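You operate a simulated robot arm through the tools that you are given. There is no shell and no other tool. Be economical: measure what you need, move in short steps, check, and stop when the job is done.

You run a simulated robot arm. Do the job below in one go: nothing can be reset, and whatever is moved stays where it is left.

Task
Put things in order on the weighing table. At the end: the little beaker stands where the silver pine tin stood; the gold five hundred gram weight is on the white dish; the silver pine tin is in the white wax tub; the brown master bottle stands on top of the ribbon spool; whatever was shut is shut again. Leave all else as you found it, and nothing knocked over.

The check looks at the end state, three seconds after you hand in, the way a careful person would. Anything else that was tipped, shoved, dropped, spilled or broken makes it a failure.

Robot
A 6-joint arm with a two-finger parallel gripper, fixed in place. Base frame: the origin is at the foot of the arm, x ahead of it, y to its left, z up; the work surface is at about z = 750. Readings come in mm, degrees, newtons and seconds.
With the tool pointing down near the work surface it reaches from about 180 to 640 mm from the base axis. Its first joint turns from -66.0 to 66.0 degrees. Payload 2.7 kg.
The TCP is the grasp point between the finger pads, 23 mm short of the fingertips. In the tool frame z runs along the fingers and y along their closing line. The gripper opens to 94 mm. The fingers are 38 mm wide and 10 mm thick; the gripper's body (54 by 96 mm) begins 39 mm behind the TCP.
Orientation is that of the tool frame in the base frame, as a unit quaternion [x, y, z, w]. With the fingers straight down and closing along the base's y, the tool's x points along the base's -x, its y along +y and its z along -z.

Tools
- The arm moves only by the tool servo_tool. Its argument "targets" is a list of rows, each an object of numbers (a shift or turn left out is 0, a gripper value left out holds the last): "dx", "dy", "dz": the shift along the tool's x, y, z in units of 150 mm (1.0 is 150 mm); "wx", "wy", "wz": the turn, a rotation vector about the tool's x, y, z in units of 120 degrees (1.0 is 120 degrees); "hand": the gripper command, from -1 (fully open) to 1 (shut), values between in proportion. In form: [{"dx": .., "dy": .., "dz": .., "wx": .., "wy": .., "wz": .., "hand": ..}, ...]. A call has 1 to 10 rows; each row is the pose to reach, as a shift and turn from the pose commanded when the call began, along the tool's axes at that moment. A call with a number of a shift or a turn outside -1 to 1 is refused whole. Each row takes 0.2 s and may step no farther than 50 mm and 8.6 degrees from the row before; otherwise, or with a gripper value out of range, the whole call is refused. Where a pose cannot be reached the arm comes as near as it can. A force on the tool above 40 N (or 10 N above the force at the start of the call, whichever is more), or a blocked arm, ends the call early, and 0.2 s more pass. The fingers move at their own pace (about 45 mm/s each) and stop on an object; they squeeze with about 30 N. The grip force told is the motor's: it shows also when the fingers shut on nothing. Time passes only in rows, and 0.2 s behind the last, so rows that repeat a pose let the fingers close. It gives the time, the measured TCP pose, the force on the tool (base axes), the opening and the grip force at its end, in the units of the frame above (readings bear some noise).
- Cameras (640 x 400 px; columns grow to the right, rows downward): "scene" is fixed at [80.7, -428.7, 1406.3]; the picture's right is [0.85, -0.52, 0.00], its down [-0.29, -0.47, -0.83] and it looks along [0.43, 0.71, -0.55] (base axes); focal length 331 px, centre (320, 200). "wrist" rides on the gripper at [86, 16, -74] in the tool frame; the picture's right is [-0.18, 0.98, 0.00], its down [-0.58, -0.11, -0.81] and it looks along [-0.79, -0.15, 0.59] (tool axes); focal length 243 px, centre (320, 200). There is no depth. A picture from a camera that has moved, and an enlarged one, comes with that camera's place and axes in the base frame and with its lens. The place of the scene camera against the robot may be out by one fixed shift of up to 18 mm in any direction.
- grab_frame(camera): a new picture of that camera. The clock stands still meanwhile.
- zoom(camera, box): a new picture of the part [left, top, right, bottom] of that camera's present view, enlarged. The clock stands still meanwhile.
- finish_job(): hands the job in; it is judged then, once.

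Go step by step. Nothing tells you positions but the pictures and the camera data: compare them with the known pose of the tool, close in by small moves and look again before you grip or let go. The budget is 120 turns and 68 pictures, counting those below and the enlarged ones. Unless the task says otherwise, let go and move clear before handing in, and close with one line.

The tools are called as name(argument=value, ...) on one line, values as JSON. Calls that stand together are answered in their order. servo_tool: Moves the arm, as the interface text tells. Its arguments: {"type":"object","properties":{"targets":{"type":"array"}},"required":["targets"]} The other tools are called the same way: grab_frame (camera) takes a picture; zoom (camera, box) takes an enlarged picture of a part of a camera's view; finish_job () hands the job in.

At the start:

```text
time: 0.0
ee_pos: [333.2, 177.3, 1023.1]
ee_rot: [0.0, 1.0, 0.0, 0.0]
contact_force: [0.4, -0.7, -0.2]
finger_gap: 94.1
grip_force: 0.0
```

scene: 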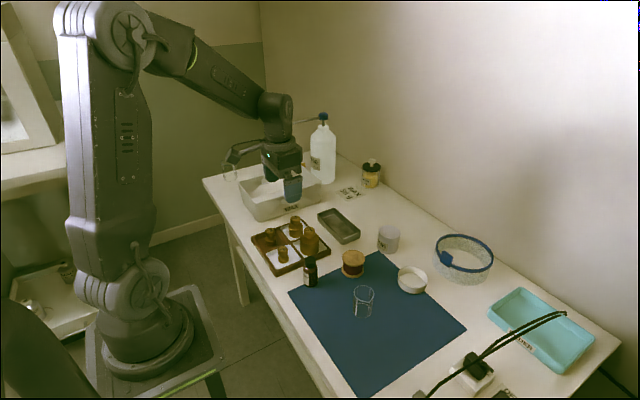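
wrist: 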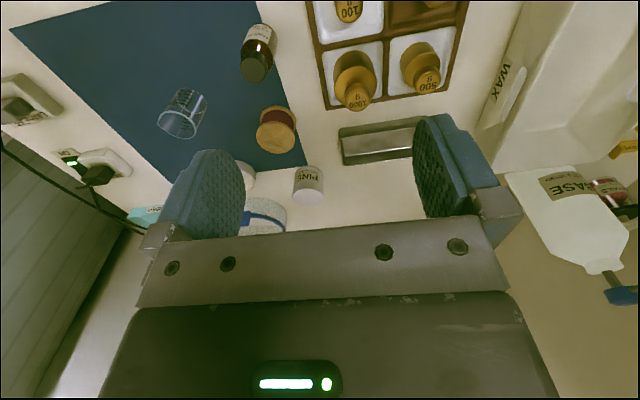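

I see the table with weights box, wax tub, tins, beaker, spool and bottle. I take enlarged views first to identify items.

zoom(camera="scene", box=[230, 170, 430, 295])

zoom(camera="scene", box=[330, 220, 530, 345])

zoom(camera="scene", box=[220, 100, 400, 212])

zoom(camera="wrist", box=[130, 0, 530, 250])

```text
3.20 times, centred on (330, 232) of scene
camera zoom: at [80.7, -428.7, 1406.3], right [0.85, -0.52, 0.0], down [-0.29, -0.47, -0.83], along [0.43, 0.71, -0.55], focal length 1058 px, centre (288, 96)
```

zoom: 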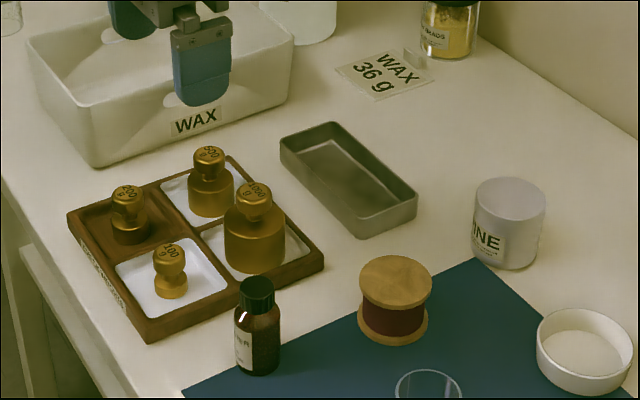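

```text
3.20 times, centred on (430, 282) of scene
camera zoom: at [80.7, -428.7, 1406.3], right [0.85, -0.52, 0.0], down [-0.29, -0.47, -0.83], along [0.43, 0.71, -0.55], focal length 1058 px, centre (-32, -64)
```

zoom: 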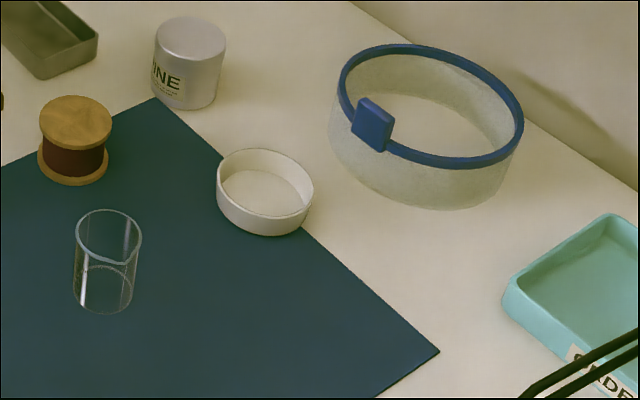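

```text
3.56 times, centred on (310, 156) of scene
camera zoom: at [80.7, -428.7, 1406.3], right [0.85, -0.52, 0.0], down [-0.29, -0.47, -0.83], along [0.43, 0.71, -0.55], focal length 1176 px, centre (356, 356)
```

zoom: 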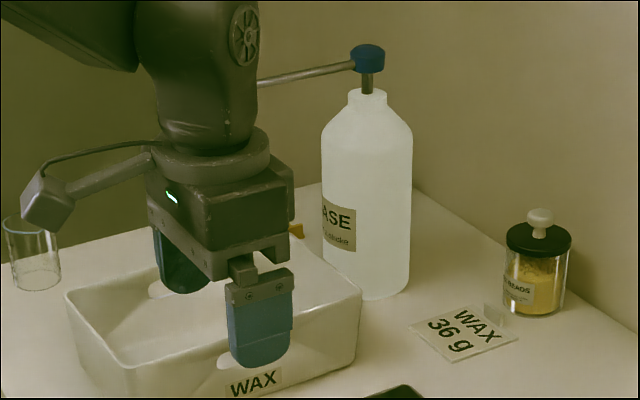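

```text
1.60 times, centred on (330, 125) of wrist
camera zoom: at [246.5, 193.2, 1097.3], right [0.18, 0.98, 0.0], down [0.58, -0.11, 0.81], along [0.79, -0.15, -0.59], focal length 388 px, centre (304, 320)
```

zoom: 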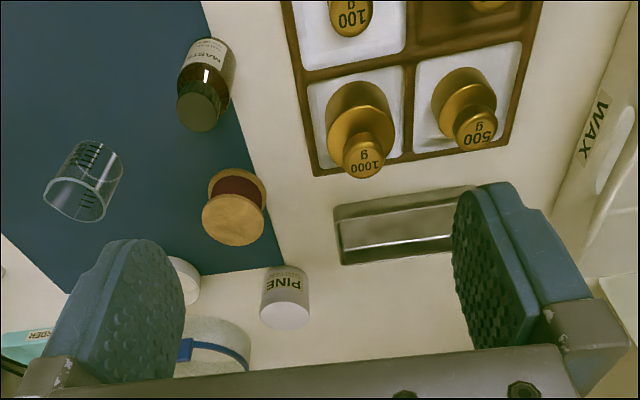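

The scene camera seems offset by roughly (+15, -5) mm against the wrist camera. After correcting for that, I take the bottle to be at about (354,101), the spool (473,80), the weight (410,287), the dish (577,-39), the tin (618,99) and the beaker (413,-41). I go above the bottle first and look.

servo_tool(targets=[{"dx": -0.047, "dy": -0.169, "dz": 0.229, "hand": -1}, {"dx": -0.093, "dy": -0.338, "dz": 0.458}, {"dx": -0.14, "dy": -0.507, "dz": 0.687}, {"dx": -0.14, "dy": -0.507, "dz": 0.687}])

grab_frame(camera="wrist")

grab_frame(camera="scene")

```text
time: 1.0
ee_pos: [353.5, 101.0, 918.9]
ee_rot: [0.0, 1.0, 0.001, 0.0]
contact_force: [-0.5, 0.0, -0.4]
finger_gap: 94.1
grip_force: 0.0
```

```text
61 pictures are left
camera wrist: at [267.5, 117.2, 992.9], right [0.18, 0.98, 0.0], down [0.58, -0.11, 0.81], along [0.79, -0.15, -0.59], focal length 243 px, centre (320, 200)
```

wrist: 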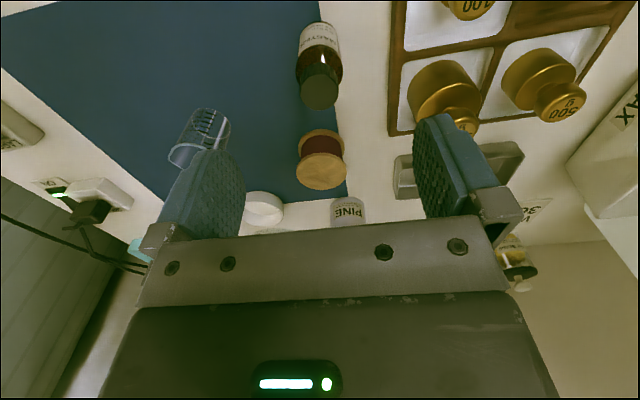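

```text
60 pictures are left
```

scene: 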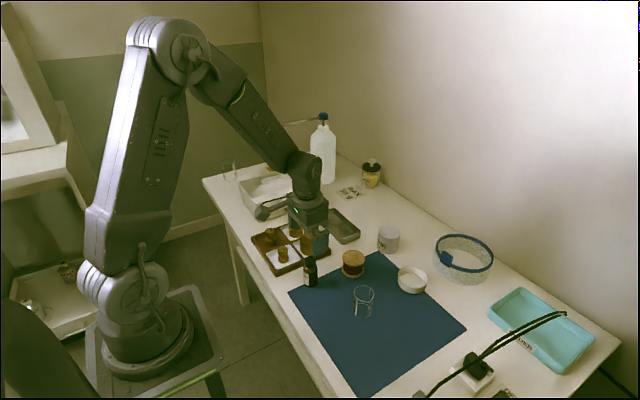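

The bottle's cap is at about (356,100), with its top near z 831. I descend to z≈798, close and lift.

servo_tool(targets=[{"dx": -0.017, "dy": -0.003, "dz": 0.27, "hand": -1}, {"dx": -0.017, "dy": -0.003, "dz": 0.54}, {"dx": -0.017, "dy": -0.003, "dz": 0.7}, {"dx": -0.017, "dy": -0.003, "dz": 0.807}])

grab_frame(camera="wrist")

zoom(camera="scene", box=[260, 200, 420, 300])

```text
time: 2.0
ee_pos: [356.5, 100.4, 796.2]
ee_rot: [0.0, 1.0, 0.0, 0.0]
contact_force: [-0.2, -0.5, 0.1]
finger_gap: 93.9
grip_force: 0.0
```

```text
59 pictures are left
camera wrist: at [270.4, 116.4, 871.9], right [0.18, 0.98, 0.0], down [0.58, -0.11, 0.81], along [0.79, -0.15, -0.59], focal length 243 px, centre (320, 200)
```

wrist: 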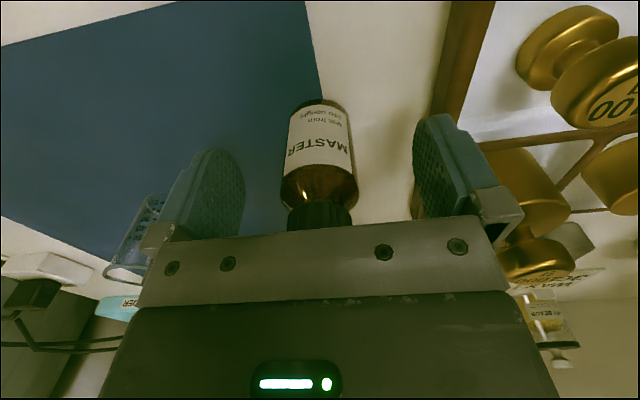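

```text
4.00 times, centred on (340, 250) of scene
camera zoom: at [80.7, -428.7, 1406.3], right [0.85, -0.52, 0.0], down [-0.29, -0.47, -0.83], along [0.43, 0.71, -0.55], focal length 1323 px, centre (240, 0)
```

zoom: 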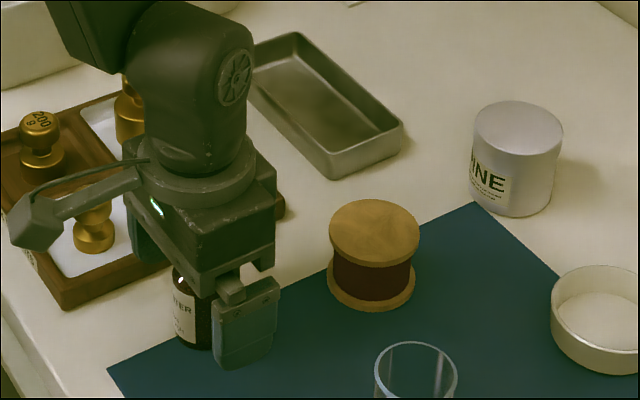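

The fingers straddle the bottle. I close them and raise it.

servo_tool(targets=[{"hand": 1}, {"hand": 1}, {"hand": 1}, {"hand": 1}, {"hand": 1}, {"dz": -0.1}, {"dz": -0.4}, {"dz": -0.7}, {"dz": -0.7}])

grab_frame(camera="wrist")

```text
time: 4.0
ee_pos: [356.3, 100.5, 902.9]
ee_rot: [0.0, 1.0, 0.0, 0.0]
contact_force: [-0.3, 0.0, -1.1]
finger_gap: 35.9
grip_force: 30.3
```

```text
57 pictures are left
camera wrist: at [270.3, 116.2, 978.4], right [0.18, 0.98, 0.0], down [0.58, -0.11, 0.81], along [0.79, -0.15, -0.59], focal length 243 px, centre (320, 200)
```

wrist: 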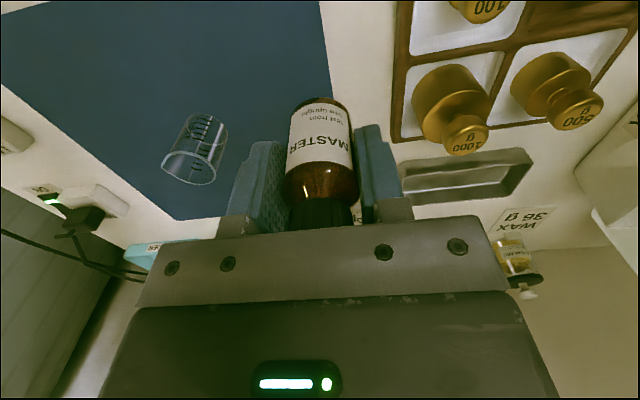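

The bottle is held, with its bottom about 46 mm below the TCP. I move above the spool, estimated at (473,82), and look.

servo_tool(targets=[{"dx": -0.26, "dy": -0.041, "hand": 1}, {"dx": -0.52, "dy": -0.082}, {"dx": -0.773, "dy": -0.123}, {"dx": -0.773, "dy": -0.123}])

grab_frame(camera="wrist")

zoom(camera="scene", box=[280, 190, 440, 290])

```text
time: 5.0
ee_pos: [473.7, 83.1, 902.6]
ee_rot: [-0.001, 1.0, 0.0, -0.001]
contact_force: [0.1, -0.1, -0.7]
finger_gap: 36.1
grip_force: 30.9
```

```text
56 pictures are left
camera wrist: at [386.9, 98.0, 977.8], right [0.18, 0.98, 0.0], down [0.58, -0.11, 0.81], along [0.79, -0.15, -0.59], focal length 243 px, centre (320, 200)
```

wrist: 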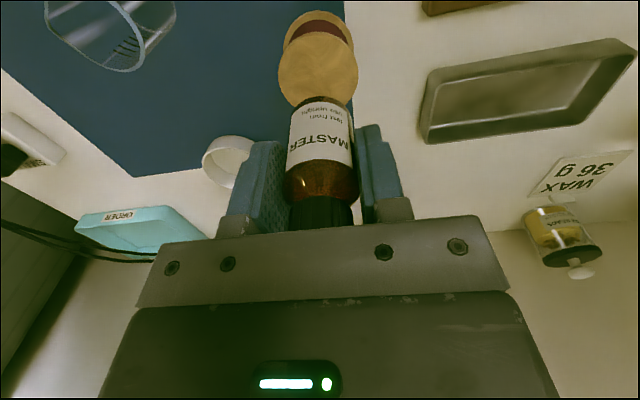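

```text
4.00 times, centred on (360, 240) of scene
camera zoom: at [80.7, -428.7, 1406.3], right [0.85, -0.52, 0.0], down [-0.29, -0.47, -0.83], along [0.43, 0.71, -0.55], focal length 1323 px, centre (160, 40)
```

zoom: 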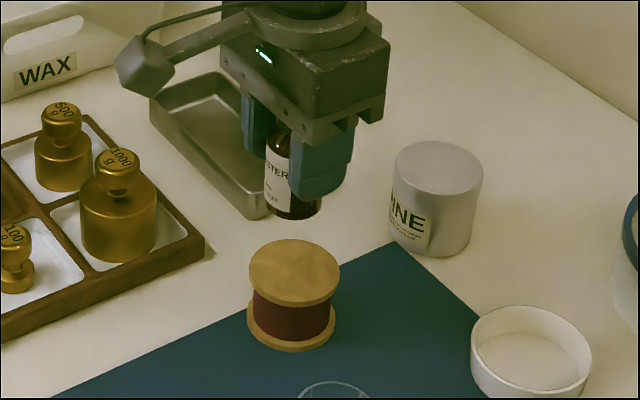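

The spool top is at about (468,81), near z 800. I lower the bottle to just above it and check from the side.

servo_tool(targets=[{"dx": 0.035, "dy": -0.013, "dz": 0.0, "hand": 1}, {"dx": 0.035, "dy": -0.013, "dz": 0.15}, {"dx": 0.035, "dy": -0.013, "dz": 0.27}, {"dx": 0.035, "dy": -0.013, "dz": 0.27}])

zoom(camera="scene", box=[300, 200, 420, 275])

grab_frame(camera="wrist")

```text
time: 6.0
ee_pos: [466.5, 81.3, 862.5]
ee_rot: [-0.001, 1.0, 0.0, 0.0]
contact_force: [-0.7, -0.5, 0.2]
finger_gap: 36.0
grip_force: 29.8
```

```text
5.33 times, centred on (360, 238) of scene
camera zoom: at [80.7, -428.7, 1406.3], right [0.85, -0.52, 0.0], down [-0.29, -0.47, -0.83], along [0.43, 0.71, -0.55], focal length 1764 px, centre (107, 0)
```

zoom: 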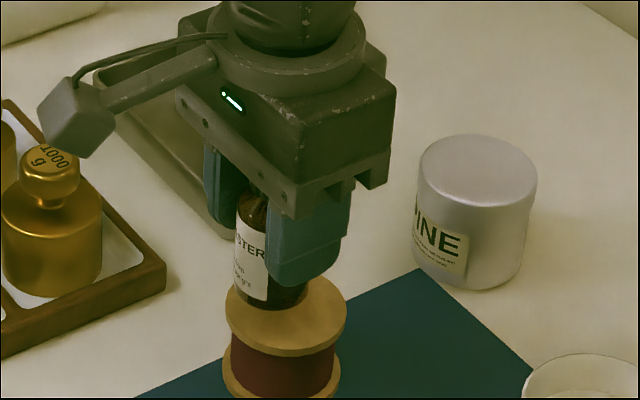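

```text
53 pictures are left
camera wrist: at [381.1, 96.7, 937.8], right [0.18, 0.98, 0.0], down [0.58, -0.11, 0.81], along [0.79, -0.15, -0.59], focal length 243 px, centre (320, 200)
```

wrist: 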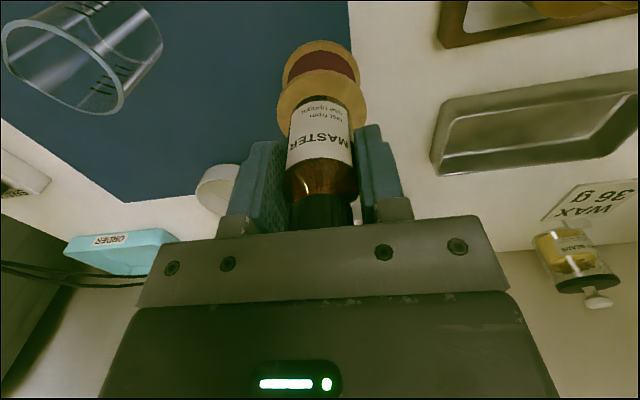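

The bottle sits about 5 mm too far toward the base, so I shift x by +5 mm and lower in small steps until it touches.

servo_tool(targets=[{"dx": -0.037, "hand": 1}, {"dx": -0.037, "dz": 0.04}, {"dx": -0.037, "dz": 0.075}, {"dx": -0.037, "dz": 0.075}])

zoom(camera="scene", box=[300, 200, 420, 275])

```text
time: 7.0
ee_pos: [471.7, 80.2, 852.5]
ee_rot: [-0.001, 1.0, -0.001, 0.0]
contact_force: [-0.3, 0.2, -0.3]
finger_gap: 35.7
grip_force: 29.9
```

```text
5.33 times, centred on (360, 238) of scene
camera zoom: at [80.7, -428.7, 1406.3], right [0.85, -0.52, 0.0], down [-0.29, -0.47, -0.83], along [0.43, 0.71, -0.55], focal length 1764 px, centre (107, 0)
```

zoom: 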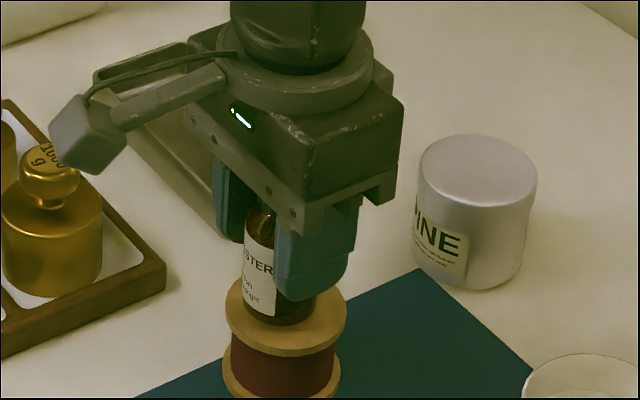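

The bottle is nearly on now. I lower in 1 mm steps and watch the force.

servo_tool(targets=[{"dx": -0.012, "dz": 0.007, "hand": 1}, {"dx": -0.012, "dz": 0.014}, {"dx": -0.012, "dz": 0.02}, {"dx": -0.012, "dz": 0.02}])

```text
time: 8.0
ee_pos: [474.3, 81.5, 848.8]
ee_rot: [0.0, 1.0, 0.0, 0.0]
contact_force: [-0.4, 0.1, -0.2]
finger_gap: 35.8
grip_force: 30.5
```

servo_tool(targets=[{"dz": 0.005, "hand": 1}, {"dz": 0.01}, {"dz": 0.013}, {"dz": 0.013}])

zoom(camera="scene", box=[320, 220, 400, 270])

```text
time: 9.0
ee_pos: [474.2, 81.6, 846.2]
ee_rot: [0.0, 1.0, 0.001, 0.001]
contact_force: [1.8, 0.4, 5.3]
finger_gap: 35.8
grip_force: 30.0
```

```text
8.00 times, centred on (360, 245) of scene
camera zoom: at [80.7, -428.7, 1406.3], right [0.85, -0.52, 0.0], down [-0.29, -0.47, -0.83], along [0.43, 0.71, -0.55], focal length 2646 px, centre (0, -160)
```

zoom: 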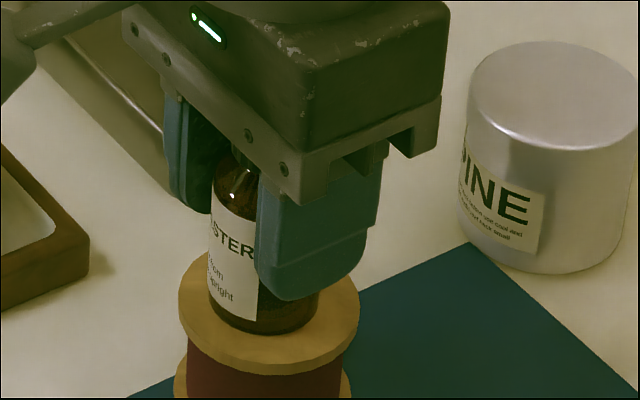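

Contact is felt with the bottle centred on the spool. I open the fingers and rise straight up.

servo_tool(targets=[{"hand": 0.1}, {"hand": 0.0}, {"hand": -0.2}, {"hand": -0.4}, {"hand": -0.6}, {"dz": -0.2, "hand": -0.6}, {"dz": -0.5}, {"dz": -0.8}, {"dz": -0.8}])

grab_frame(camera="wrist")

grab_frame(camera="scene")

```text
time: 11.0
ee_pos: [473.8, 80.3, 967.5]
ee_rot: [0.0, 1.0, 0.0, -0.001]
contact_force: [-0.5, 0.2, 0.5]
finger_gap: 75.2
grip_force: 0.0
```

```text
50 pictures are left
camera wrist: at [387.4, 95.8, 1043.1], right [0.18, 0.98, 0.0], down [0.58, -0.11, 0.81], along [0.79, -0.15, -0.59], focal length 243 px, centre (320, 200)
```

wrist: 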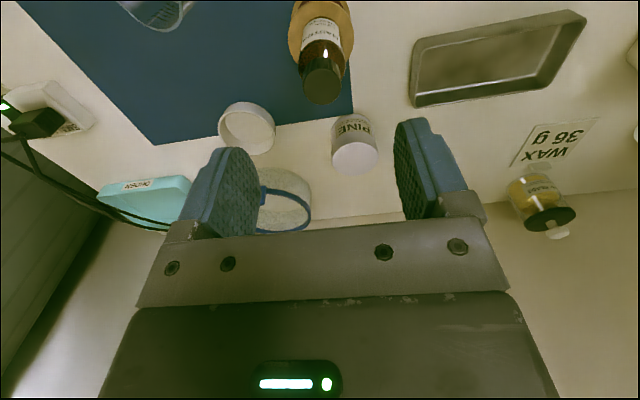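

```text
49 pictures are left
```

scene: 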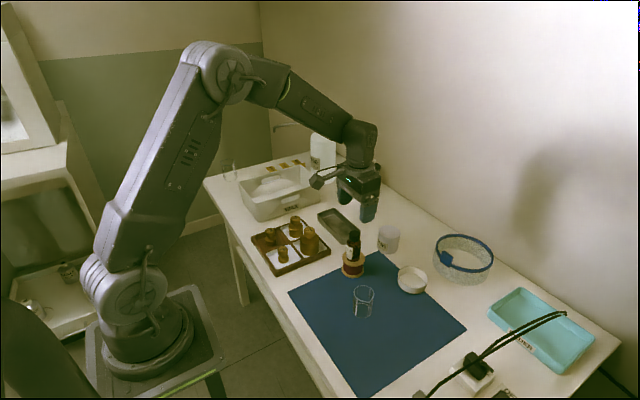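

The bottle stands on the spool. Next I look into the wax tub.

zoom(camera="scene", box=[220, 140, 348, 220])

```text
5.00 times, centred on (284, 180) of scene
camera zoom: at [80.7, -428.7, 1406.3], right [0.85, -0.52, 0.0], down [-0.29, -0.47, -0.83], along [0.43, 0.71, -0.55], focal length 1654 px, centre (500, 300)
```

zoom: 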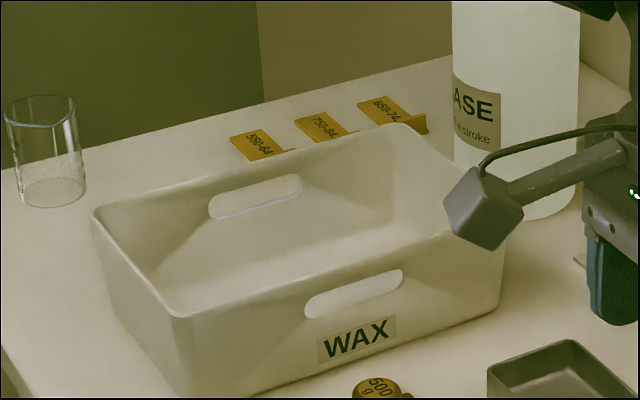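

The tub is empty, open and rim-high at about z 828. The tin is at about (616,99), so I move above it with the tool yawed 30° to keep the camera clear of the bottle.

servo_tool(targets=[{"dx": -0.2, "dy": 0.03, "dz": 0, "wz": 0.0625, "hand": -1}, {"dx": -0.45, "dy": 0.06, "dz": 0.1, "wz": 0.125}, {"dx": -0.7, "dy": 0.09, "dz": 0.2, "wz": 0.1875}, {"dx": -0.953, "dy": 0.125, "dz": 0.35, "wz": 0.25}, {"dx": -0.953, "dy": 0.125, "dz": 0.45, "wz": 0.25}, {"dx": -0.953, "dy": 0.125, "dz": 0.45, "wz": 0.25}])

grab_frame(camera="wrist")

zoom(camera="scene", box=[310, 160, 470, 260])

```text
time: 12.4
ee_pos: [617.5, 98.8, 900.1]
ee_rot: [0.259, 0.966, 0.0, 0.0]
contact_force: [-0.7, 0.0, -0.3]
finger_gap: 94.1
grip_force: 0.0
```

```text
47 pictures are left
camera wrist: at [551.2, 156.4, 974.5], right [0.65, 0.76, 0.0], down [0.45, -0.39, 0.81], along [0.61, -0.52, -0.59], focal length 243 px, centre (320, 200)
```

wrist: 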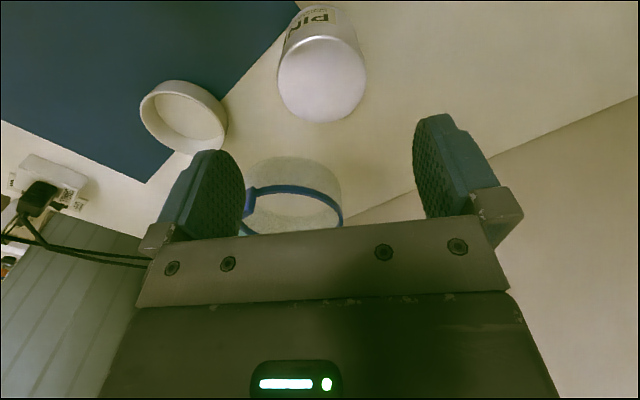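

```text
4.00 times, centred on (390, 210) of scene
camera zoom: at [80.7, -428.7, 1406.3], right [0.85, -0.52, 0.0], down [-0.29, -0.47, -0.83], along [0.43, 0.71, -0.55], focal length 1323 px, centre (40, 160)
```

zoom: 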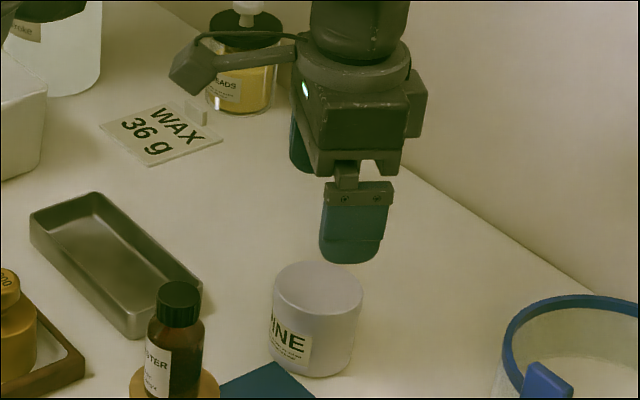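

The tin is at (617.5,101.5). I descend around it to z≈795.

servo_tool(targets=[{"dx": 0.01, "dy": 0.017, "dz": 0.1, "hand": -1}, {"dx": 0.01, "dy": 0.017, "dz": 0.35}, {"dx": 0.01, "dy": 0.017, "dz": 0.55}, {"dx": 0.01, "dy": 0.017, "dz": 0.7}, {"dx": 0.01, "dy": 0.017, "dz": 0.7}])

grab_frame(camera="wrist")

```text
time: 13.6
ee_pos: [617.1, 102.9, 794.1]
ee_rot: [0.259, 0.966, -0.001, 0.0]
contact_force: [-0.5, 0.1, 1.1]
finger_gap: 94.1
grip_force: 0.0
```

```text
45 pictures are left
camera wrist: at [550.5, 160.0, 868.2], right [0.65, 0.76, 0.0], down [0.45, -0.39, 0.81], along [0.61, -0.52, -0.59], focal length 243 px, centre (320, 200)
```

wrist: 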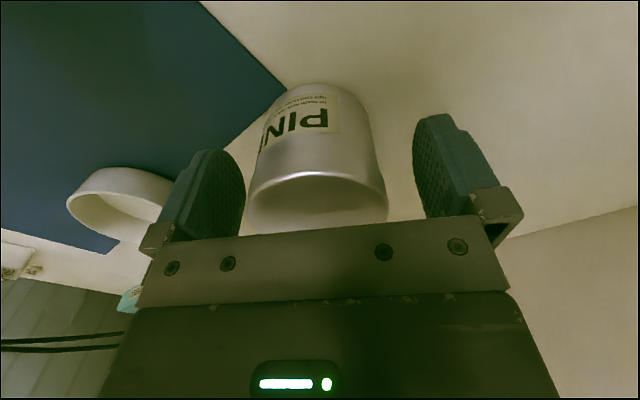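

The tin is between the fingers. I close and lift a little.

servo_tool(targets=[{"hand": 1}, {"hand": 1}, {"hand": 1}, {"hand": 1}, {"dz": -0.03}, {"dz": -0.2}, {"dz": -0.5}, {"dz": -0.8}, {"dz": -0.8}])

grab_frame(camera="wrist")

```text
time: 15.6
ee_pos: [616.9, 102.4, 914.8]
ee_rot: [0.259, 0.966, 0.0, 0.0]
contact_force: [-1.1, 0.6, -1.3]
finger_gap: 60.9
grip_force: 30.0
```

```text
44 pictures are left
camera wrist: at [550.0, 159.3, 989.1], right [0.65, 0.76, 0.0], down [0.45, -0.39, 0.81], along [0.61, -0.52, -0.59], focal length 243 px, centre (320, 200)
```

wrist: 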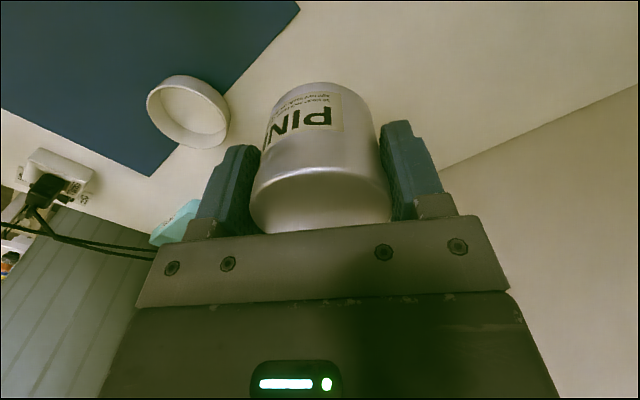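

The tin is held, its bottom 44 mm below the TCP. I carry it in an arc toward the tub while rotating the tool so it closes along x.

servo_tool(targets=[{"dx": 0.121, "dy": 0.026, "dz": -0.133, "wz": -0.0625, "hand": 1}, {"dx": 0.242, "dy": 0.053, "dz": -0.133, "wz": -0.125}, {"dx": 0.363, "dy": 0.079, "dz": -0.133, "wz": -0.1875}, {"dx": 0.484, "dy": 0.105, "dz": -0.133, "wz": -0.25}, {"dx": 0.605, "dy": 0.132, "dz": -0.133, "wz": -0.3125}, {"dx": 0.726, "dy": 0.158, "dz": -0.133, "wz": -0.375}, {"dx": 0.847, "dy": 0.184, "dz": -0.133, "wz": -0.4375}, {"dx": 0.968, "dy": 0.211, "dz": -0.133, "wz": -0.5}, {"dx": 0.968, "dy": 0.211, "dz": -0.133, "wz": -0.5}])

servo_tool(targets=[{"dx": -0.021, "dy": 0.12, "wz": -0.0625, "hand": 1}, {"dx": -0.042, "dy": 0.24, "wz": -0.125}, {"dx": -0.063, "dy": 0.36, "wz": -0.1875}, {"dx": -0.084, "dy": 0.479, "wz": -0.25}, {"dx": -0.105, "dy": 0.599, "wz": -0.3125}, {"dx": -0.126, "dy": 0.719, "wz": -0.375}, {"dx": -0.147, "dy": 0.838, "wz": -0.4375}, {"dx": -0.168, "dy": 0.958, "wz": -0.5}, {"dx": -0.168, "dy": 0.958, "wz": -0.5}])

grab_frame(camera="wrist")

```text
time: 17.6
ee_pos: [507.5, 202.6, 934.0]
ee_rot: [-0.26, 0.966, 0.001, 0.0]
contact_force: [0.0, 0.0, -0.4]
finger_gap: 60.6
grip_force: 29.8
```

```text
time: 19.6
ee_pos: [455.9, 340.5, 934.3]
ee_rot: [0.708, -0.706, 0.0, 0.001]
contact_force: [0.4, -0.2, -0.7]
finger_gap: 60.5
grip_force: 29.9
```

```text
43 pictures are left
camera wrist: at [440.9, 253.0, 1009.1], right [-0.98, 0.18, 0.0], down [0.11, 0.58, 0.81], along [0.15, 0.79, -0.59], focal length 243 px, centre (320, 200)
```

wrist: 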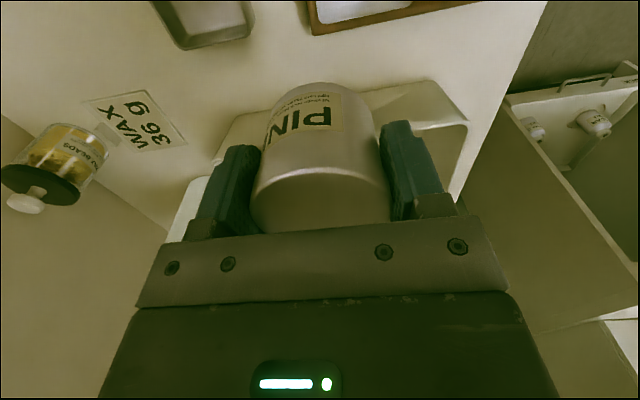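

Rotation is done, and the near rim corner of the tub is at about (338,405). I move over the tub at (408,472) and look.

servo_tool(targets=[{"dx": -0.22, "dy": 0.08, "hand": 1}, {"dx": -0.44, "dy": 0.16}, {"dx": -0.66, "dy": 0.24}, {"dx": -0.873, "dy": 0.32}, {"dx": -0.873, "dy": 0.32}])

grab_frame(camera="wrist")

zoom(camera="scene", box=[210, 110, 370, 210])

```text
time: 20.8
ee_pos: [409.1, 470.9, 933.9]
ee_rot: [-0.707, 0.707, 0.0, 0.0]
contact_force: [0.8, 1.3, -1.6]
finger_gap: 60.6
grip_force: 29.6
```

```text
42 pictures are left
camera wrist: at [393.1, 384.1, 1008.4], right [-0.98, 0.18, 0.0], down [0.11, 0.58, 0.81], along [0.15, 0.79, -0.59], focal length 243 px, centre (320, 200)
```

wrist: 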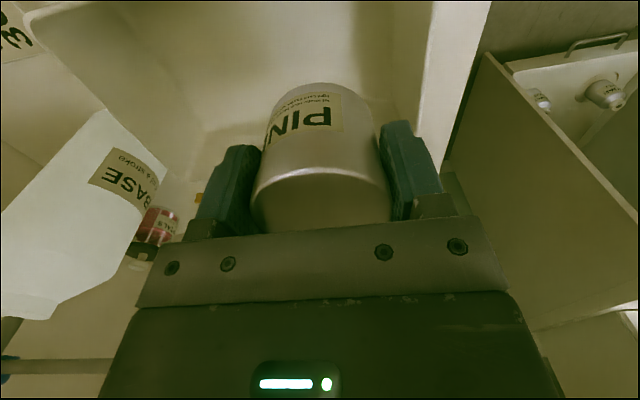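

```text
4.00 times, centred on (290, 160) of scene
camera zoom: at [80.7, -428.6, 1406.3], right [0.85, -0.52, 0.0], down [-0.29, -0.47, -0.83], along [0.43, 0.71, -0.55], focal length 1323 px, centre (440, 360)
```

zoom: 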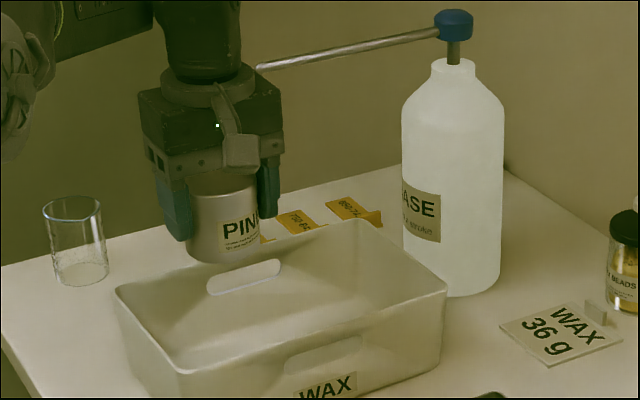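

The tin is inside the tub's outline with room on all sides. I lower most of the way.

servo_tool(targets=[{"dz": 0.25, "hand": 1}, {"dz": 0.5}, {"dz": 0.7}, {"dz": 0.8}, {"dz": 0.85}, {"dz": 0.85}])

zoom(camera="scene", box=[220, 130, 348, 210])

```text
time: 22.2
ee_pos: [409.0, 471.0, 807.1]
ee_rot: [-0.707, 0.707, 0.001, 0.001]
contact_force: [0.4, -0.2, 0.1]
finger_gap: 60.8
grip_force: 29.7
```

```text
5.00 times, centred on (284, 170) of scene
camera zoom: at [80.7, -428.6, 1406.3], right [0.85, -0.52, 0.0], down [-0.29, -0.47, -0.83], along [0.43, 0.71, -0.55], focal length 1654 px, centre (500, 350)
```

zoom: 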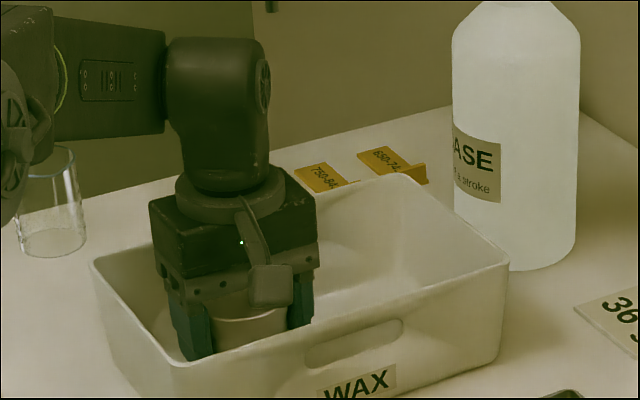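

The tin is inside the tub with its bottom about 10 mm above the floor. I lower it gently.

servo_tool(targets=[{"dz": 0.013, "hand": 1}, {"dz": 0.026}, {"dz": 0.036}, {"dz": 0.045}, {"dz": 0.045}])

```text
time: 23.4
ee_pos: [409.3, 470.6, 798.9]
ee_rot: [0.707, -0.707, 0.0, 0.001]
contact_force: [0.1, -0.1, 0.0]
finger_gap: 60.8
grip_force: 29.4
```

servo_tool(targets=[{"dz": 0.007, "hand": 1}, {"dz": 0.013}, {"dz": 0.02}, {"dz": 0.02}])

```text
time: 24.4
ee_pos: [408.7, 471.4, 798.2]
ee_rot: [0.707, -0.707, 0.0, -0.001]
contact_force: [-2.4, -1.9, 11.6]
finger_gap: 60.6
grip_force: 30.3
```

It touches the floor. I open slightly and rise.

servo_tool(targets=[{"dz": -0.005, "hand": -0.4}, {"dz": -0.005, "hand": -0.5}, {"dz": -0.005, "hand": -0.6}, {"dz": -0.005, "hand": -0.6}, {"dz": -0.2}, {"dz": -0.5}, {"dz": -0.8}, {"dz": -0.95}, {"dz": -0.95}])

zoom(camera="scene", box=[220, 130, 348, 210])

```text
time: 26.4
ee_pos: [408.7, 467.9, 940.2]
ee_rot: [-0.707, 0.707, 0.0, 0.0]
contact_force: [0.3, -0.7, -0.4]
finger_gap: 75.4
grip_force: 0.0
```

```text
5.00 times, centred on (284, 170) of scene
camera zoom: at [80.7, -428.7, 1406.3], right [0.85, -0.52, 0.0], down [-0.29, -0.47, -0.83], along [0.43, 0.71, -0.55], focal length 1654 px, centre (500, 350)
```

zoom: 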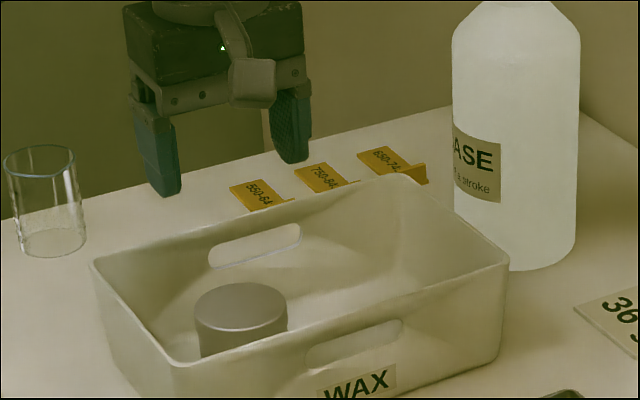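

The tin stands upright in the tub. Now I go above the 500 g weight at about (410,288), rotating back to the default orientation.

servo_tool(targets=[{"dx": 0.1, "wz": 0.0625, "hand": -0.6}, {"dx": 0.2, "wz": 0.125}, {"dx": 0.3, "wz": 0.1875}, {"dx": 0.4, "wz": 0.25}, {"dx": 0.5, "wz": 0.3125}, {"dx": 0.6, "wz": 0.375}, {"dx": 0.6, "wz": 0.375}])

servo_tool(targets=[{"dx": 0.07, "dy": -0.07, "wz": 0.0625}, {"dx": 0.14, "dy": -0.14, "wz": 0.125}, {"dx": 0.21, "dy": -0.21, "wz": 0.1875}, {"dx": 0.28, "dy": -0.28, "wz": 0.25}, {"dx": 0.35, "dy": -0.35, "wz": 0.3125}, {"dx": 0.424, "dy": -0.424, "dz": 0.1, "wz": 0.375}, {"dx": 0.424, "dy": -0.424, "dz": 0.267, "wz": 0.375}, {"dx": 0.424, "dy": -0.424, "dz": 0.267, "wz": 0.375}])

grab_frame(camera="wrist")

zoom(camera="scene", box=[240, 180, 368, 260])

```text
time: 28.0
ee_pos: [409.7, 380.2, 939.9]
ee_rot: [-0.382, 0.924, -0.001, 0.001]
contact_force: [0.8, -0.1, -0.1]
finger_gap: 75.3
grip_force: 0.0
```

```text
time: 29.8
ee_pos: [409.1, 290.4, 898.7]
ee_rot: [0.0, 1.0, 0.0, 0.0]
contact_force: [-0.3, 0.2, -0.1]
finger_gap: 75.1
grip_force: 0.1
```

```text
38 pictures are left
camera wrist: at [322.8, 306.5, 973.6], right [0.18, 0.98, 0.0], down [0.58, -0.11, 0.81], along [0.79, -0.15, -0.59], focal length 243 px, centre (320, 200)
```

wrist: 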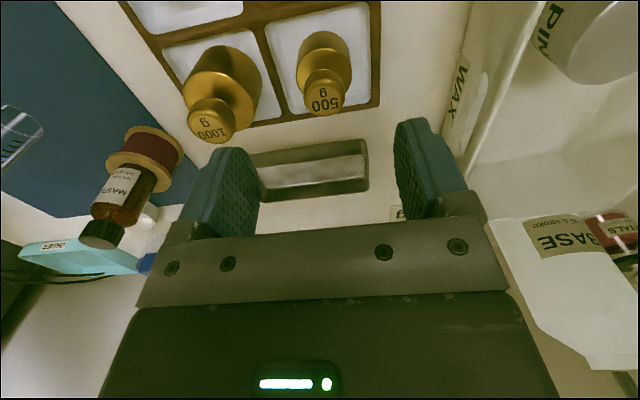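

```text
5.00 times, centred on (304, 220) of scene
camera zoom: at [80.7, -428.7, 1406.3], right [0.85, -0.52, 0.0], down [-0.29, -0.47, -0.83], along [0.43, 0.71, -0.55], focal length 1654 px, centre (400, 100)
```

zoom: 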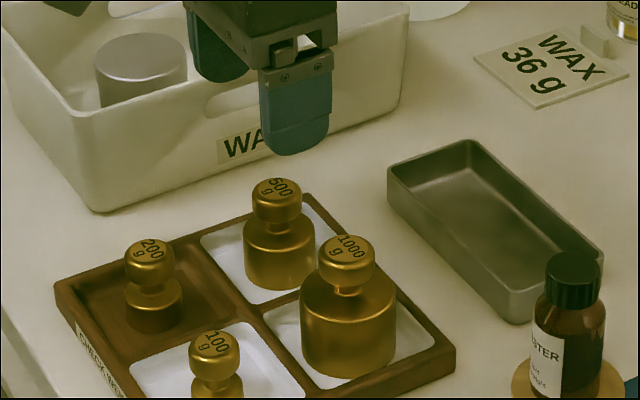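

The 500 g knob is at about (415,291), with its top near z 814. I descend to z≈812 with the fingers partly open and check the height.

servo_tool(targets=[{"dx": -0.04, "dy": 0.007, "dz": 0.1, "hand": -0.28}, {"dx": -0.04, "dy": 0.007, "dz": 0.3, "hand": -0.28}, {"dx": -0.04, "dy": 0.007, "dz": 0.48}, {"dx": -0.04, "dy": 0.007, "dz": 0.58}, {"dx": -0.04, "dy": 0.007, "dz": 0.58}])

grab_frame(camera="wrist")

zoom(camera="scene", box=[260, 190, 340, 240])

```text
time: 31.0
ee_pos: [414.4, 291.7, 812.0]
ee_rot: [0.0, 1.0, 0.0, 0.001]
contact_force: [0.0, 0.0, 0.3]
finger_gap: 60.0
grip_force: 0.0
```

```text
36 pictures are left
camera wrist: at [328.5, 307.1, 886.7], right [0.18, 0.98, 0.0], down [0.58, -0.11, 0.81], along [0.79, -0.15, -0.59], focal length 243 px, centre (320, 200)
```

wrist: 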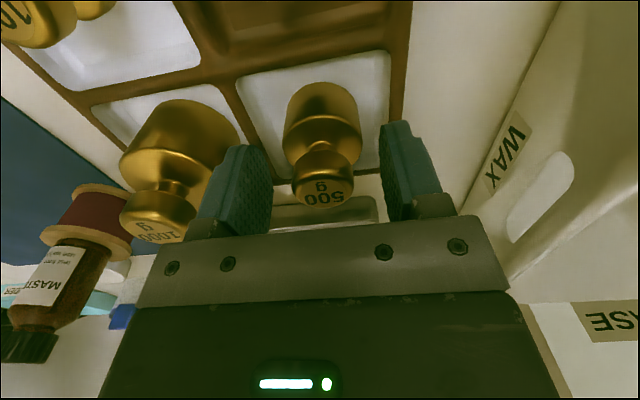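

```text
8.00 times, centred on (300, 215) of scene
camera zoom: at [80.7, -428.7, 1406.3], right [0.85, -0.52, 0.0], down [-0.29, -0.47, -0.83], along [0.43, 0.71, -0.55], focal length 2646 px, centre (480, 80)
```

zoom: 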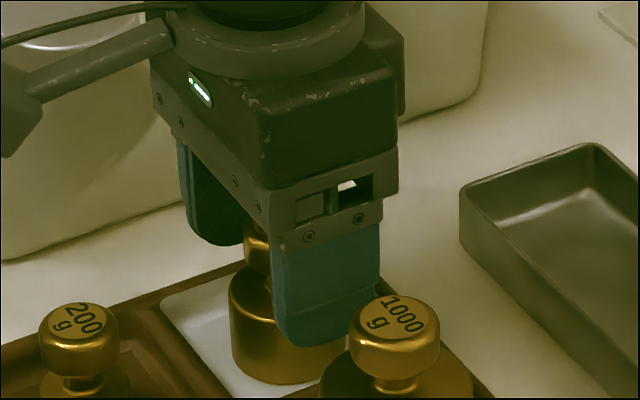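

The knob is centred between the fingers. I lower 3 mm more so the pads span it, then close and lift slightly.

servo_tool(targets=[{"dx": -0.008, "dz": 0.02, "hand": -0.28}, {"dx": -0.008, "dz": 0.02, "hand": 0.2}, {"dx": -0.008, "dz": 0.02, "hand": 1}, {"dx": -0.008, "dz": 0.02, "hand": 1}, {"dx": -0.008, "dz": 0.02, "hand": 1}, {"dx": -0.008, "dz": 0.02, "hand": 1}, {"dx": -0.008, "dz": 0.0, "hand": 1}, {"dx": -0.008, "dz": -0.1, "hand": 1}, {"dx": -0.008, "dz": -0.1, "hand": 1}])

zoom(camera="scene", box=[260, 190, 340, 240])

```text
time: 33.0
ee_pos: [415.9, 292.3, 826.1]
ee_rot: [0.0, 1.0, 0.0, -0.002]
contact_force: [0.1, 0.4, -5.2]
finger_gap: 29.5
grip_force: 30.0
```

```text
8.00 times, centred on (300, 215) of scene
camera zoom: at [80.8, -428.6, 1406.3], right [0.85, -0.52, 0.0], down [-0.29, -0.47, -0.83], along [0.43, 0.71, -0.55], focal length 2646 px, centre (480, 80)
```

zoom: 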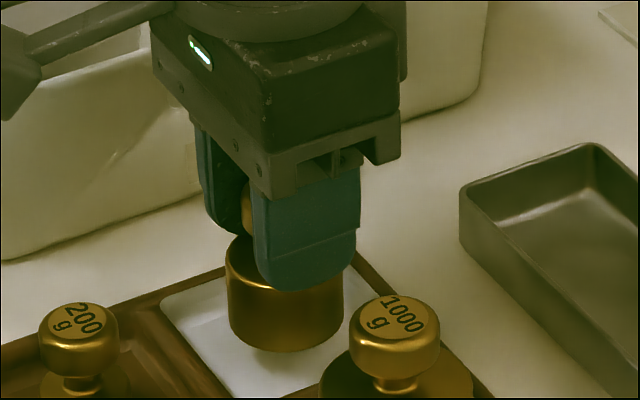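

The weight is held with its bottom about 54 mm below the TCP. I raise it high and carry it toward the dish.

servo_tool(targets=[{"dz": -0.3, "hand": 1}, {"dz": -0.6}, {"dz": -0.893}, {"dx": -0.11, "dy": -0.22, "dz": -0.893}, {"dx": -0.22, "dy": -0.45, "dz": -0.893}, {"dx": -0.33, "dy": -0.68, "dz": -0.893}, {"dx": -0.45, "dy": -0.9, "dz": -0.893}, {"dx": -0.45, "dy": -0.9, "dz": -0.893}])

servo_tool(targets=[{"dx": -0.15, "dy": -0.24, "hand": 1}, {"dx": -0.3, "dy": -0.48}, {"dx": -0.45, "dy": -0.72}, {"dx": -0.62, "dy": -0.96}, {"dx": -0.62, "dy": -0.96}])

grab_frame(camera="wrist")

```text
time: 34.8
ee_pos: [483.8, 156.6, 961.0]
ee_rot: [0.0, 1.0, 0.0, 0.0]
contact_force: [-0.3, 0.8, -4.3]
finger_gap: 29.7
grip_force: 30.0
```

```text
time: 36.0
ee_pos: [577.5, 13.3, 961.6]
ee_rot: [-0.002, 1.0, 0.0, 0.0]
contact_force: [-1.0, -0.2, -4.8]
finger_gap: 29.6
grip_force: 30.1
```

```text
33 pictures are left
camera wrist: at [491.5, 28.5, 1035.9], right [0.18, 0.98, 0.0], down [0.58, -0.11, 0.81], along [0.79, -0.15, -0.59], focal length 243 px, centre (320, 200)
```

wrist: 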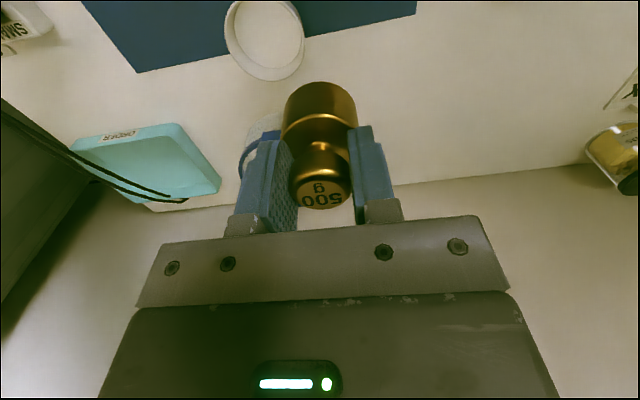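

The dish is at about (577,-41). I move over it and lower partway.

servo_tool(targets=[{"dy": -0.18, "hand": 1}, {"dy": -0.36}, {"dy": -0.36, "dz": 0.25}, {"dy": -0.36, "dz": 0.5}, {"dy": -0.36, "dz": 0.6}, {"dy": -0.36, "dz": 0.6}])

grab_frame(camera="wrist")

zoom(camera="scene", box=[350, 220, 478, 300])

```text
time: 37.4
ee_pos: [577.0, -40.7, 869.8]
ee_rot: [0.0, 1.0, 0.0, 0.0]
contact_force: [-0.1, -0.2, -4.9]
finger_gap: 29.6
grip_force: 29.8
```

```text
32 pictures are left
camera wrist: at [490.9, -24.9, 944.7], right [0.18, 0.98, 0.0], down [0.58, -0.11, 0.81], along [0.79, -0.15, -0.59], focal length 243 px, centre (320, 200)
```

wrist: 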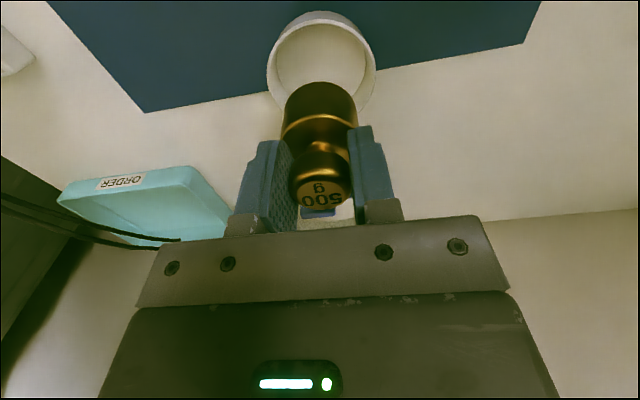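

```text
5.00 times, centred on (414, 260) of scene
camera zoom: at [80.8, -428.7, 1406.3], right [0.85, -0.52, 0.0], down [-0.29, -0.47, -0.83], along [0.43, 0.71, -0.55], focal length 1654 px, centre (-150, -100)
```

zoom: 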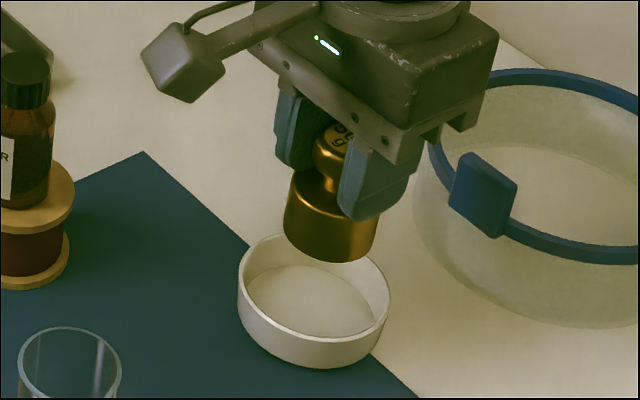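

The weight is aligned above the dish. I lower to just above its floor.

servo_tool(targets=[{"dz": 0.15, "hand": 1}, {"dz": 0.28}, {"dz": 0.35}, {"dz": 0.35}])

zoom(camera="scene", box=[350, 220, 478, 300])

```text
time: 38.4
ee_pos: [577.5, -41.9, 818.4]
ee_rot: [0.001, 1.0, 0.0, -0.001]
contact_force: [0.4, -0.3, -5.1]
finger_gap: 29.4
grip_force: 29.7
```

```text
5.00 times, centred on (414, 260) of scene
camera zoom: at [80.8, -428.7, 1406.3], right [0.85, -0.52, 0.0], down [-0.29, -0.47, -0.83], along [0.43, 0.71, -0.55], focal length 1654 px, centre (-150, -100)
```

zoom: 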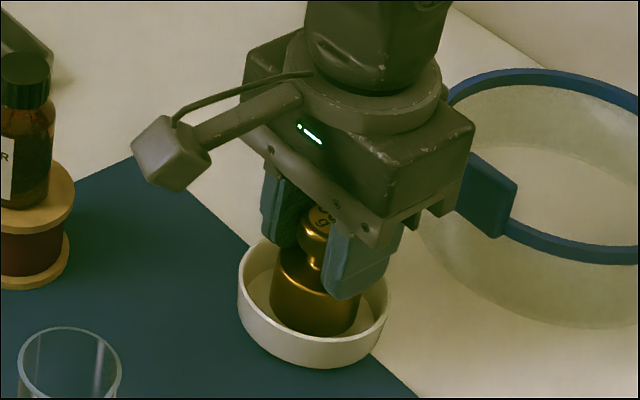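

It's inside the dish. I set it down in small steps.

servo_tool(targets=[{"dz": 0.013, "hand": 1}, {"dz": 0.027}, {"dz": 0.04}, {"dz": 0.047}, {"dz": 0.053}, {"dz": 0.053}])

```text
time: 39.8
ee_pos: [577.8, -41.8, 810.8]
ee_rot: [0.0, 1.0, 0.0, 0.002]
contact_force: [-3.0, -0.9, 4.9]
finger_gap: 29.6
grip_force: 30.4
```

Contact is felt, so I open and rise.

servo_tool(targets=[{"dz": 0.0, "hand": 0.2}, {"dz": 0.0, "hand": 0.0}, {"dz": 0.0, "hand": -0.2}, {"dz": 0.0, "hand": -0.2}, {"dz": -0.1}, {"dz": -0.4}, {"dz": -0.7}, {"dz": -0.95}, {"dz": -0.95}])

zoom(camera="scene", box=[310, 220, 470, 320])

```text
time: 41.8
ee_pos: [575.9, -42.2, 953.0]
ee_rot: [0.001, 1.0, 0.0, 0.0]
contact_force: [-0.5, -0.5, 0.6]
finger_gap: 56.3
grip_force: 0.0
```

```text
4.00 times, centred on (390, 270) of scene
camera zoom: at [80.7, -428.7, 1406.3], right [0.85, -0.52, 0.0], down [-0.29, -0.47, -0.83], along [0.43, 0.71, -0.55], focal length 1323 px, centre (40, -80)
```

zoom: 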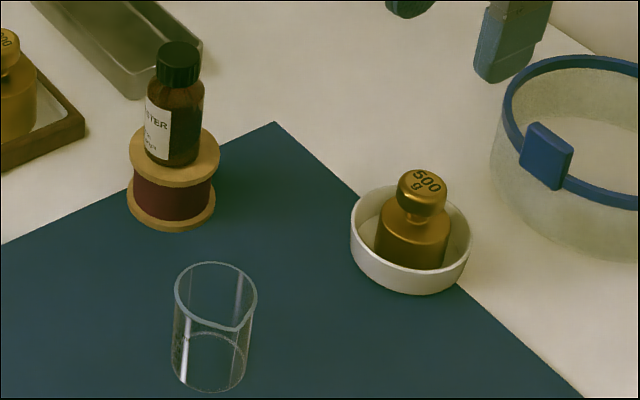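

The weight is on the dish. Next the little beaker, at about (413,-41); I move above it and look.

servo_tool(targets=[{"dx": 0.3, "hand": -0.9}, {"dx": 0.6}, {"dx": 0.9, "dz": 0.1}, {"dx": 1.0, "dz": 0.3}, {"dx": 1.0, "dz": 0.35}, {"dx": 1.0, "dz": 0.35}])

grab_frame(camera="wrist")

```text
time: 43.2
ee_pos: [428.9, -42.3, 902.8]
ee_rot: [0.001, 1.0, 0.0, 0.0]
contact_force: [0.9, 0.7, 1.3]
finger_gap: 89.4
grip_force: 0.0
```

```text
28 pictures are left
camera wrist: at [341.7, -26.1, 975.9], right [0.18, 0.98, 0.0], down [0.58, -0.11, 0.81], along [0.79, -0.15, -0.59], focal length 243 px, centre (320, 200)
```

wrist: 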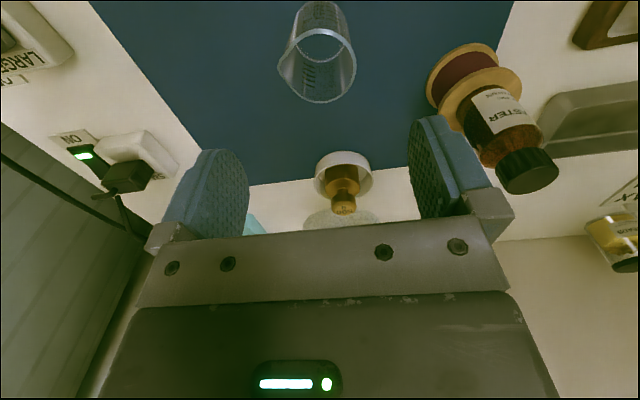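

The beaker's rim centre is at about (415,-40.6), with a spout pointing roughly toward -y. I yaw the tool 60° so the pads avoid the spout, centred above it.

servo_tool(targets=[{"dx": 0.09, "dy": 0.01, "wz": 0.0625, "hand": -0.9}, {"dx": 0.09, "dy": 0.01, "wz": 0.125}, {"dx": 0.09, "dy": 0.01, "wz": 0.1875}, {"dx": 0.09, "dy": 0.01, "wz": 0.25}, {"dx": 0.09, "dy": 0.01, "wz": 0.3125}, {"dx": 0.09, "dy": 0.01, "wz": 0.375}, {"dx": 0.09, "dy": 0.01, "wz": 0.4375}, {"dx": 0.09, "dy": 0.01, "wz": 0.5}, {"dx": 0.09, "dy": 0.01, "wz": 0.5}])

grab_frame(camera="wrist")

```text
time: 45.2
ee_pos: [413.9, -39.0, 901.7]
ee_rot: [0.501, 0.865, 0.0, 0.0]
contact_force: [0.2, 0.0, -0.2]
finger_gap: 89.5
grip_force: 0.0
```

```text
27 pictures are left
camera wrist: at [384.9, 42.8, 975.5], right [0.94, 0.33, 0.0], down [0.2, -0.56, 0.81], along [0.27, -0.76, -0.59], focal length 243 px, centre (320, 200)
```

wrist: 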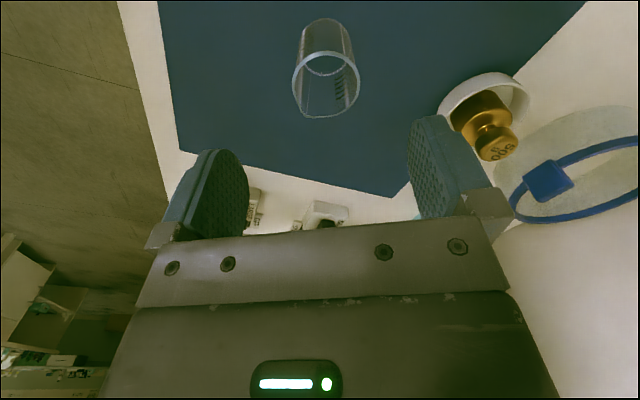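

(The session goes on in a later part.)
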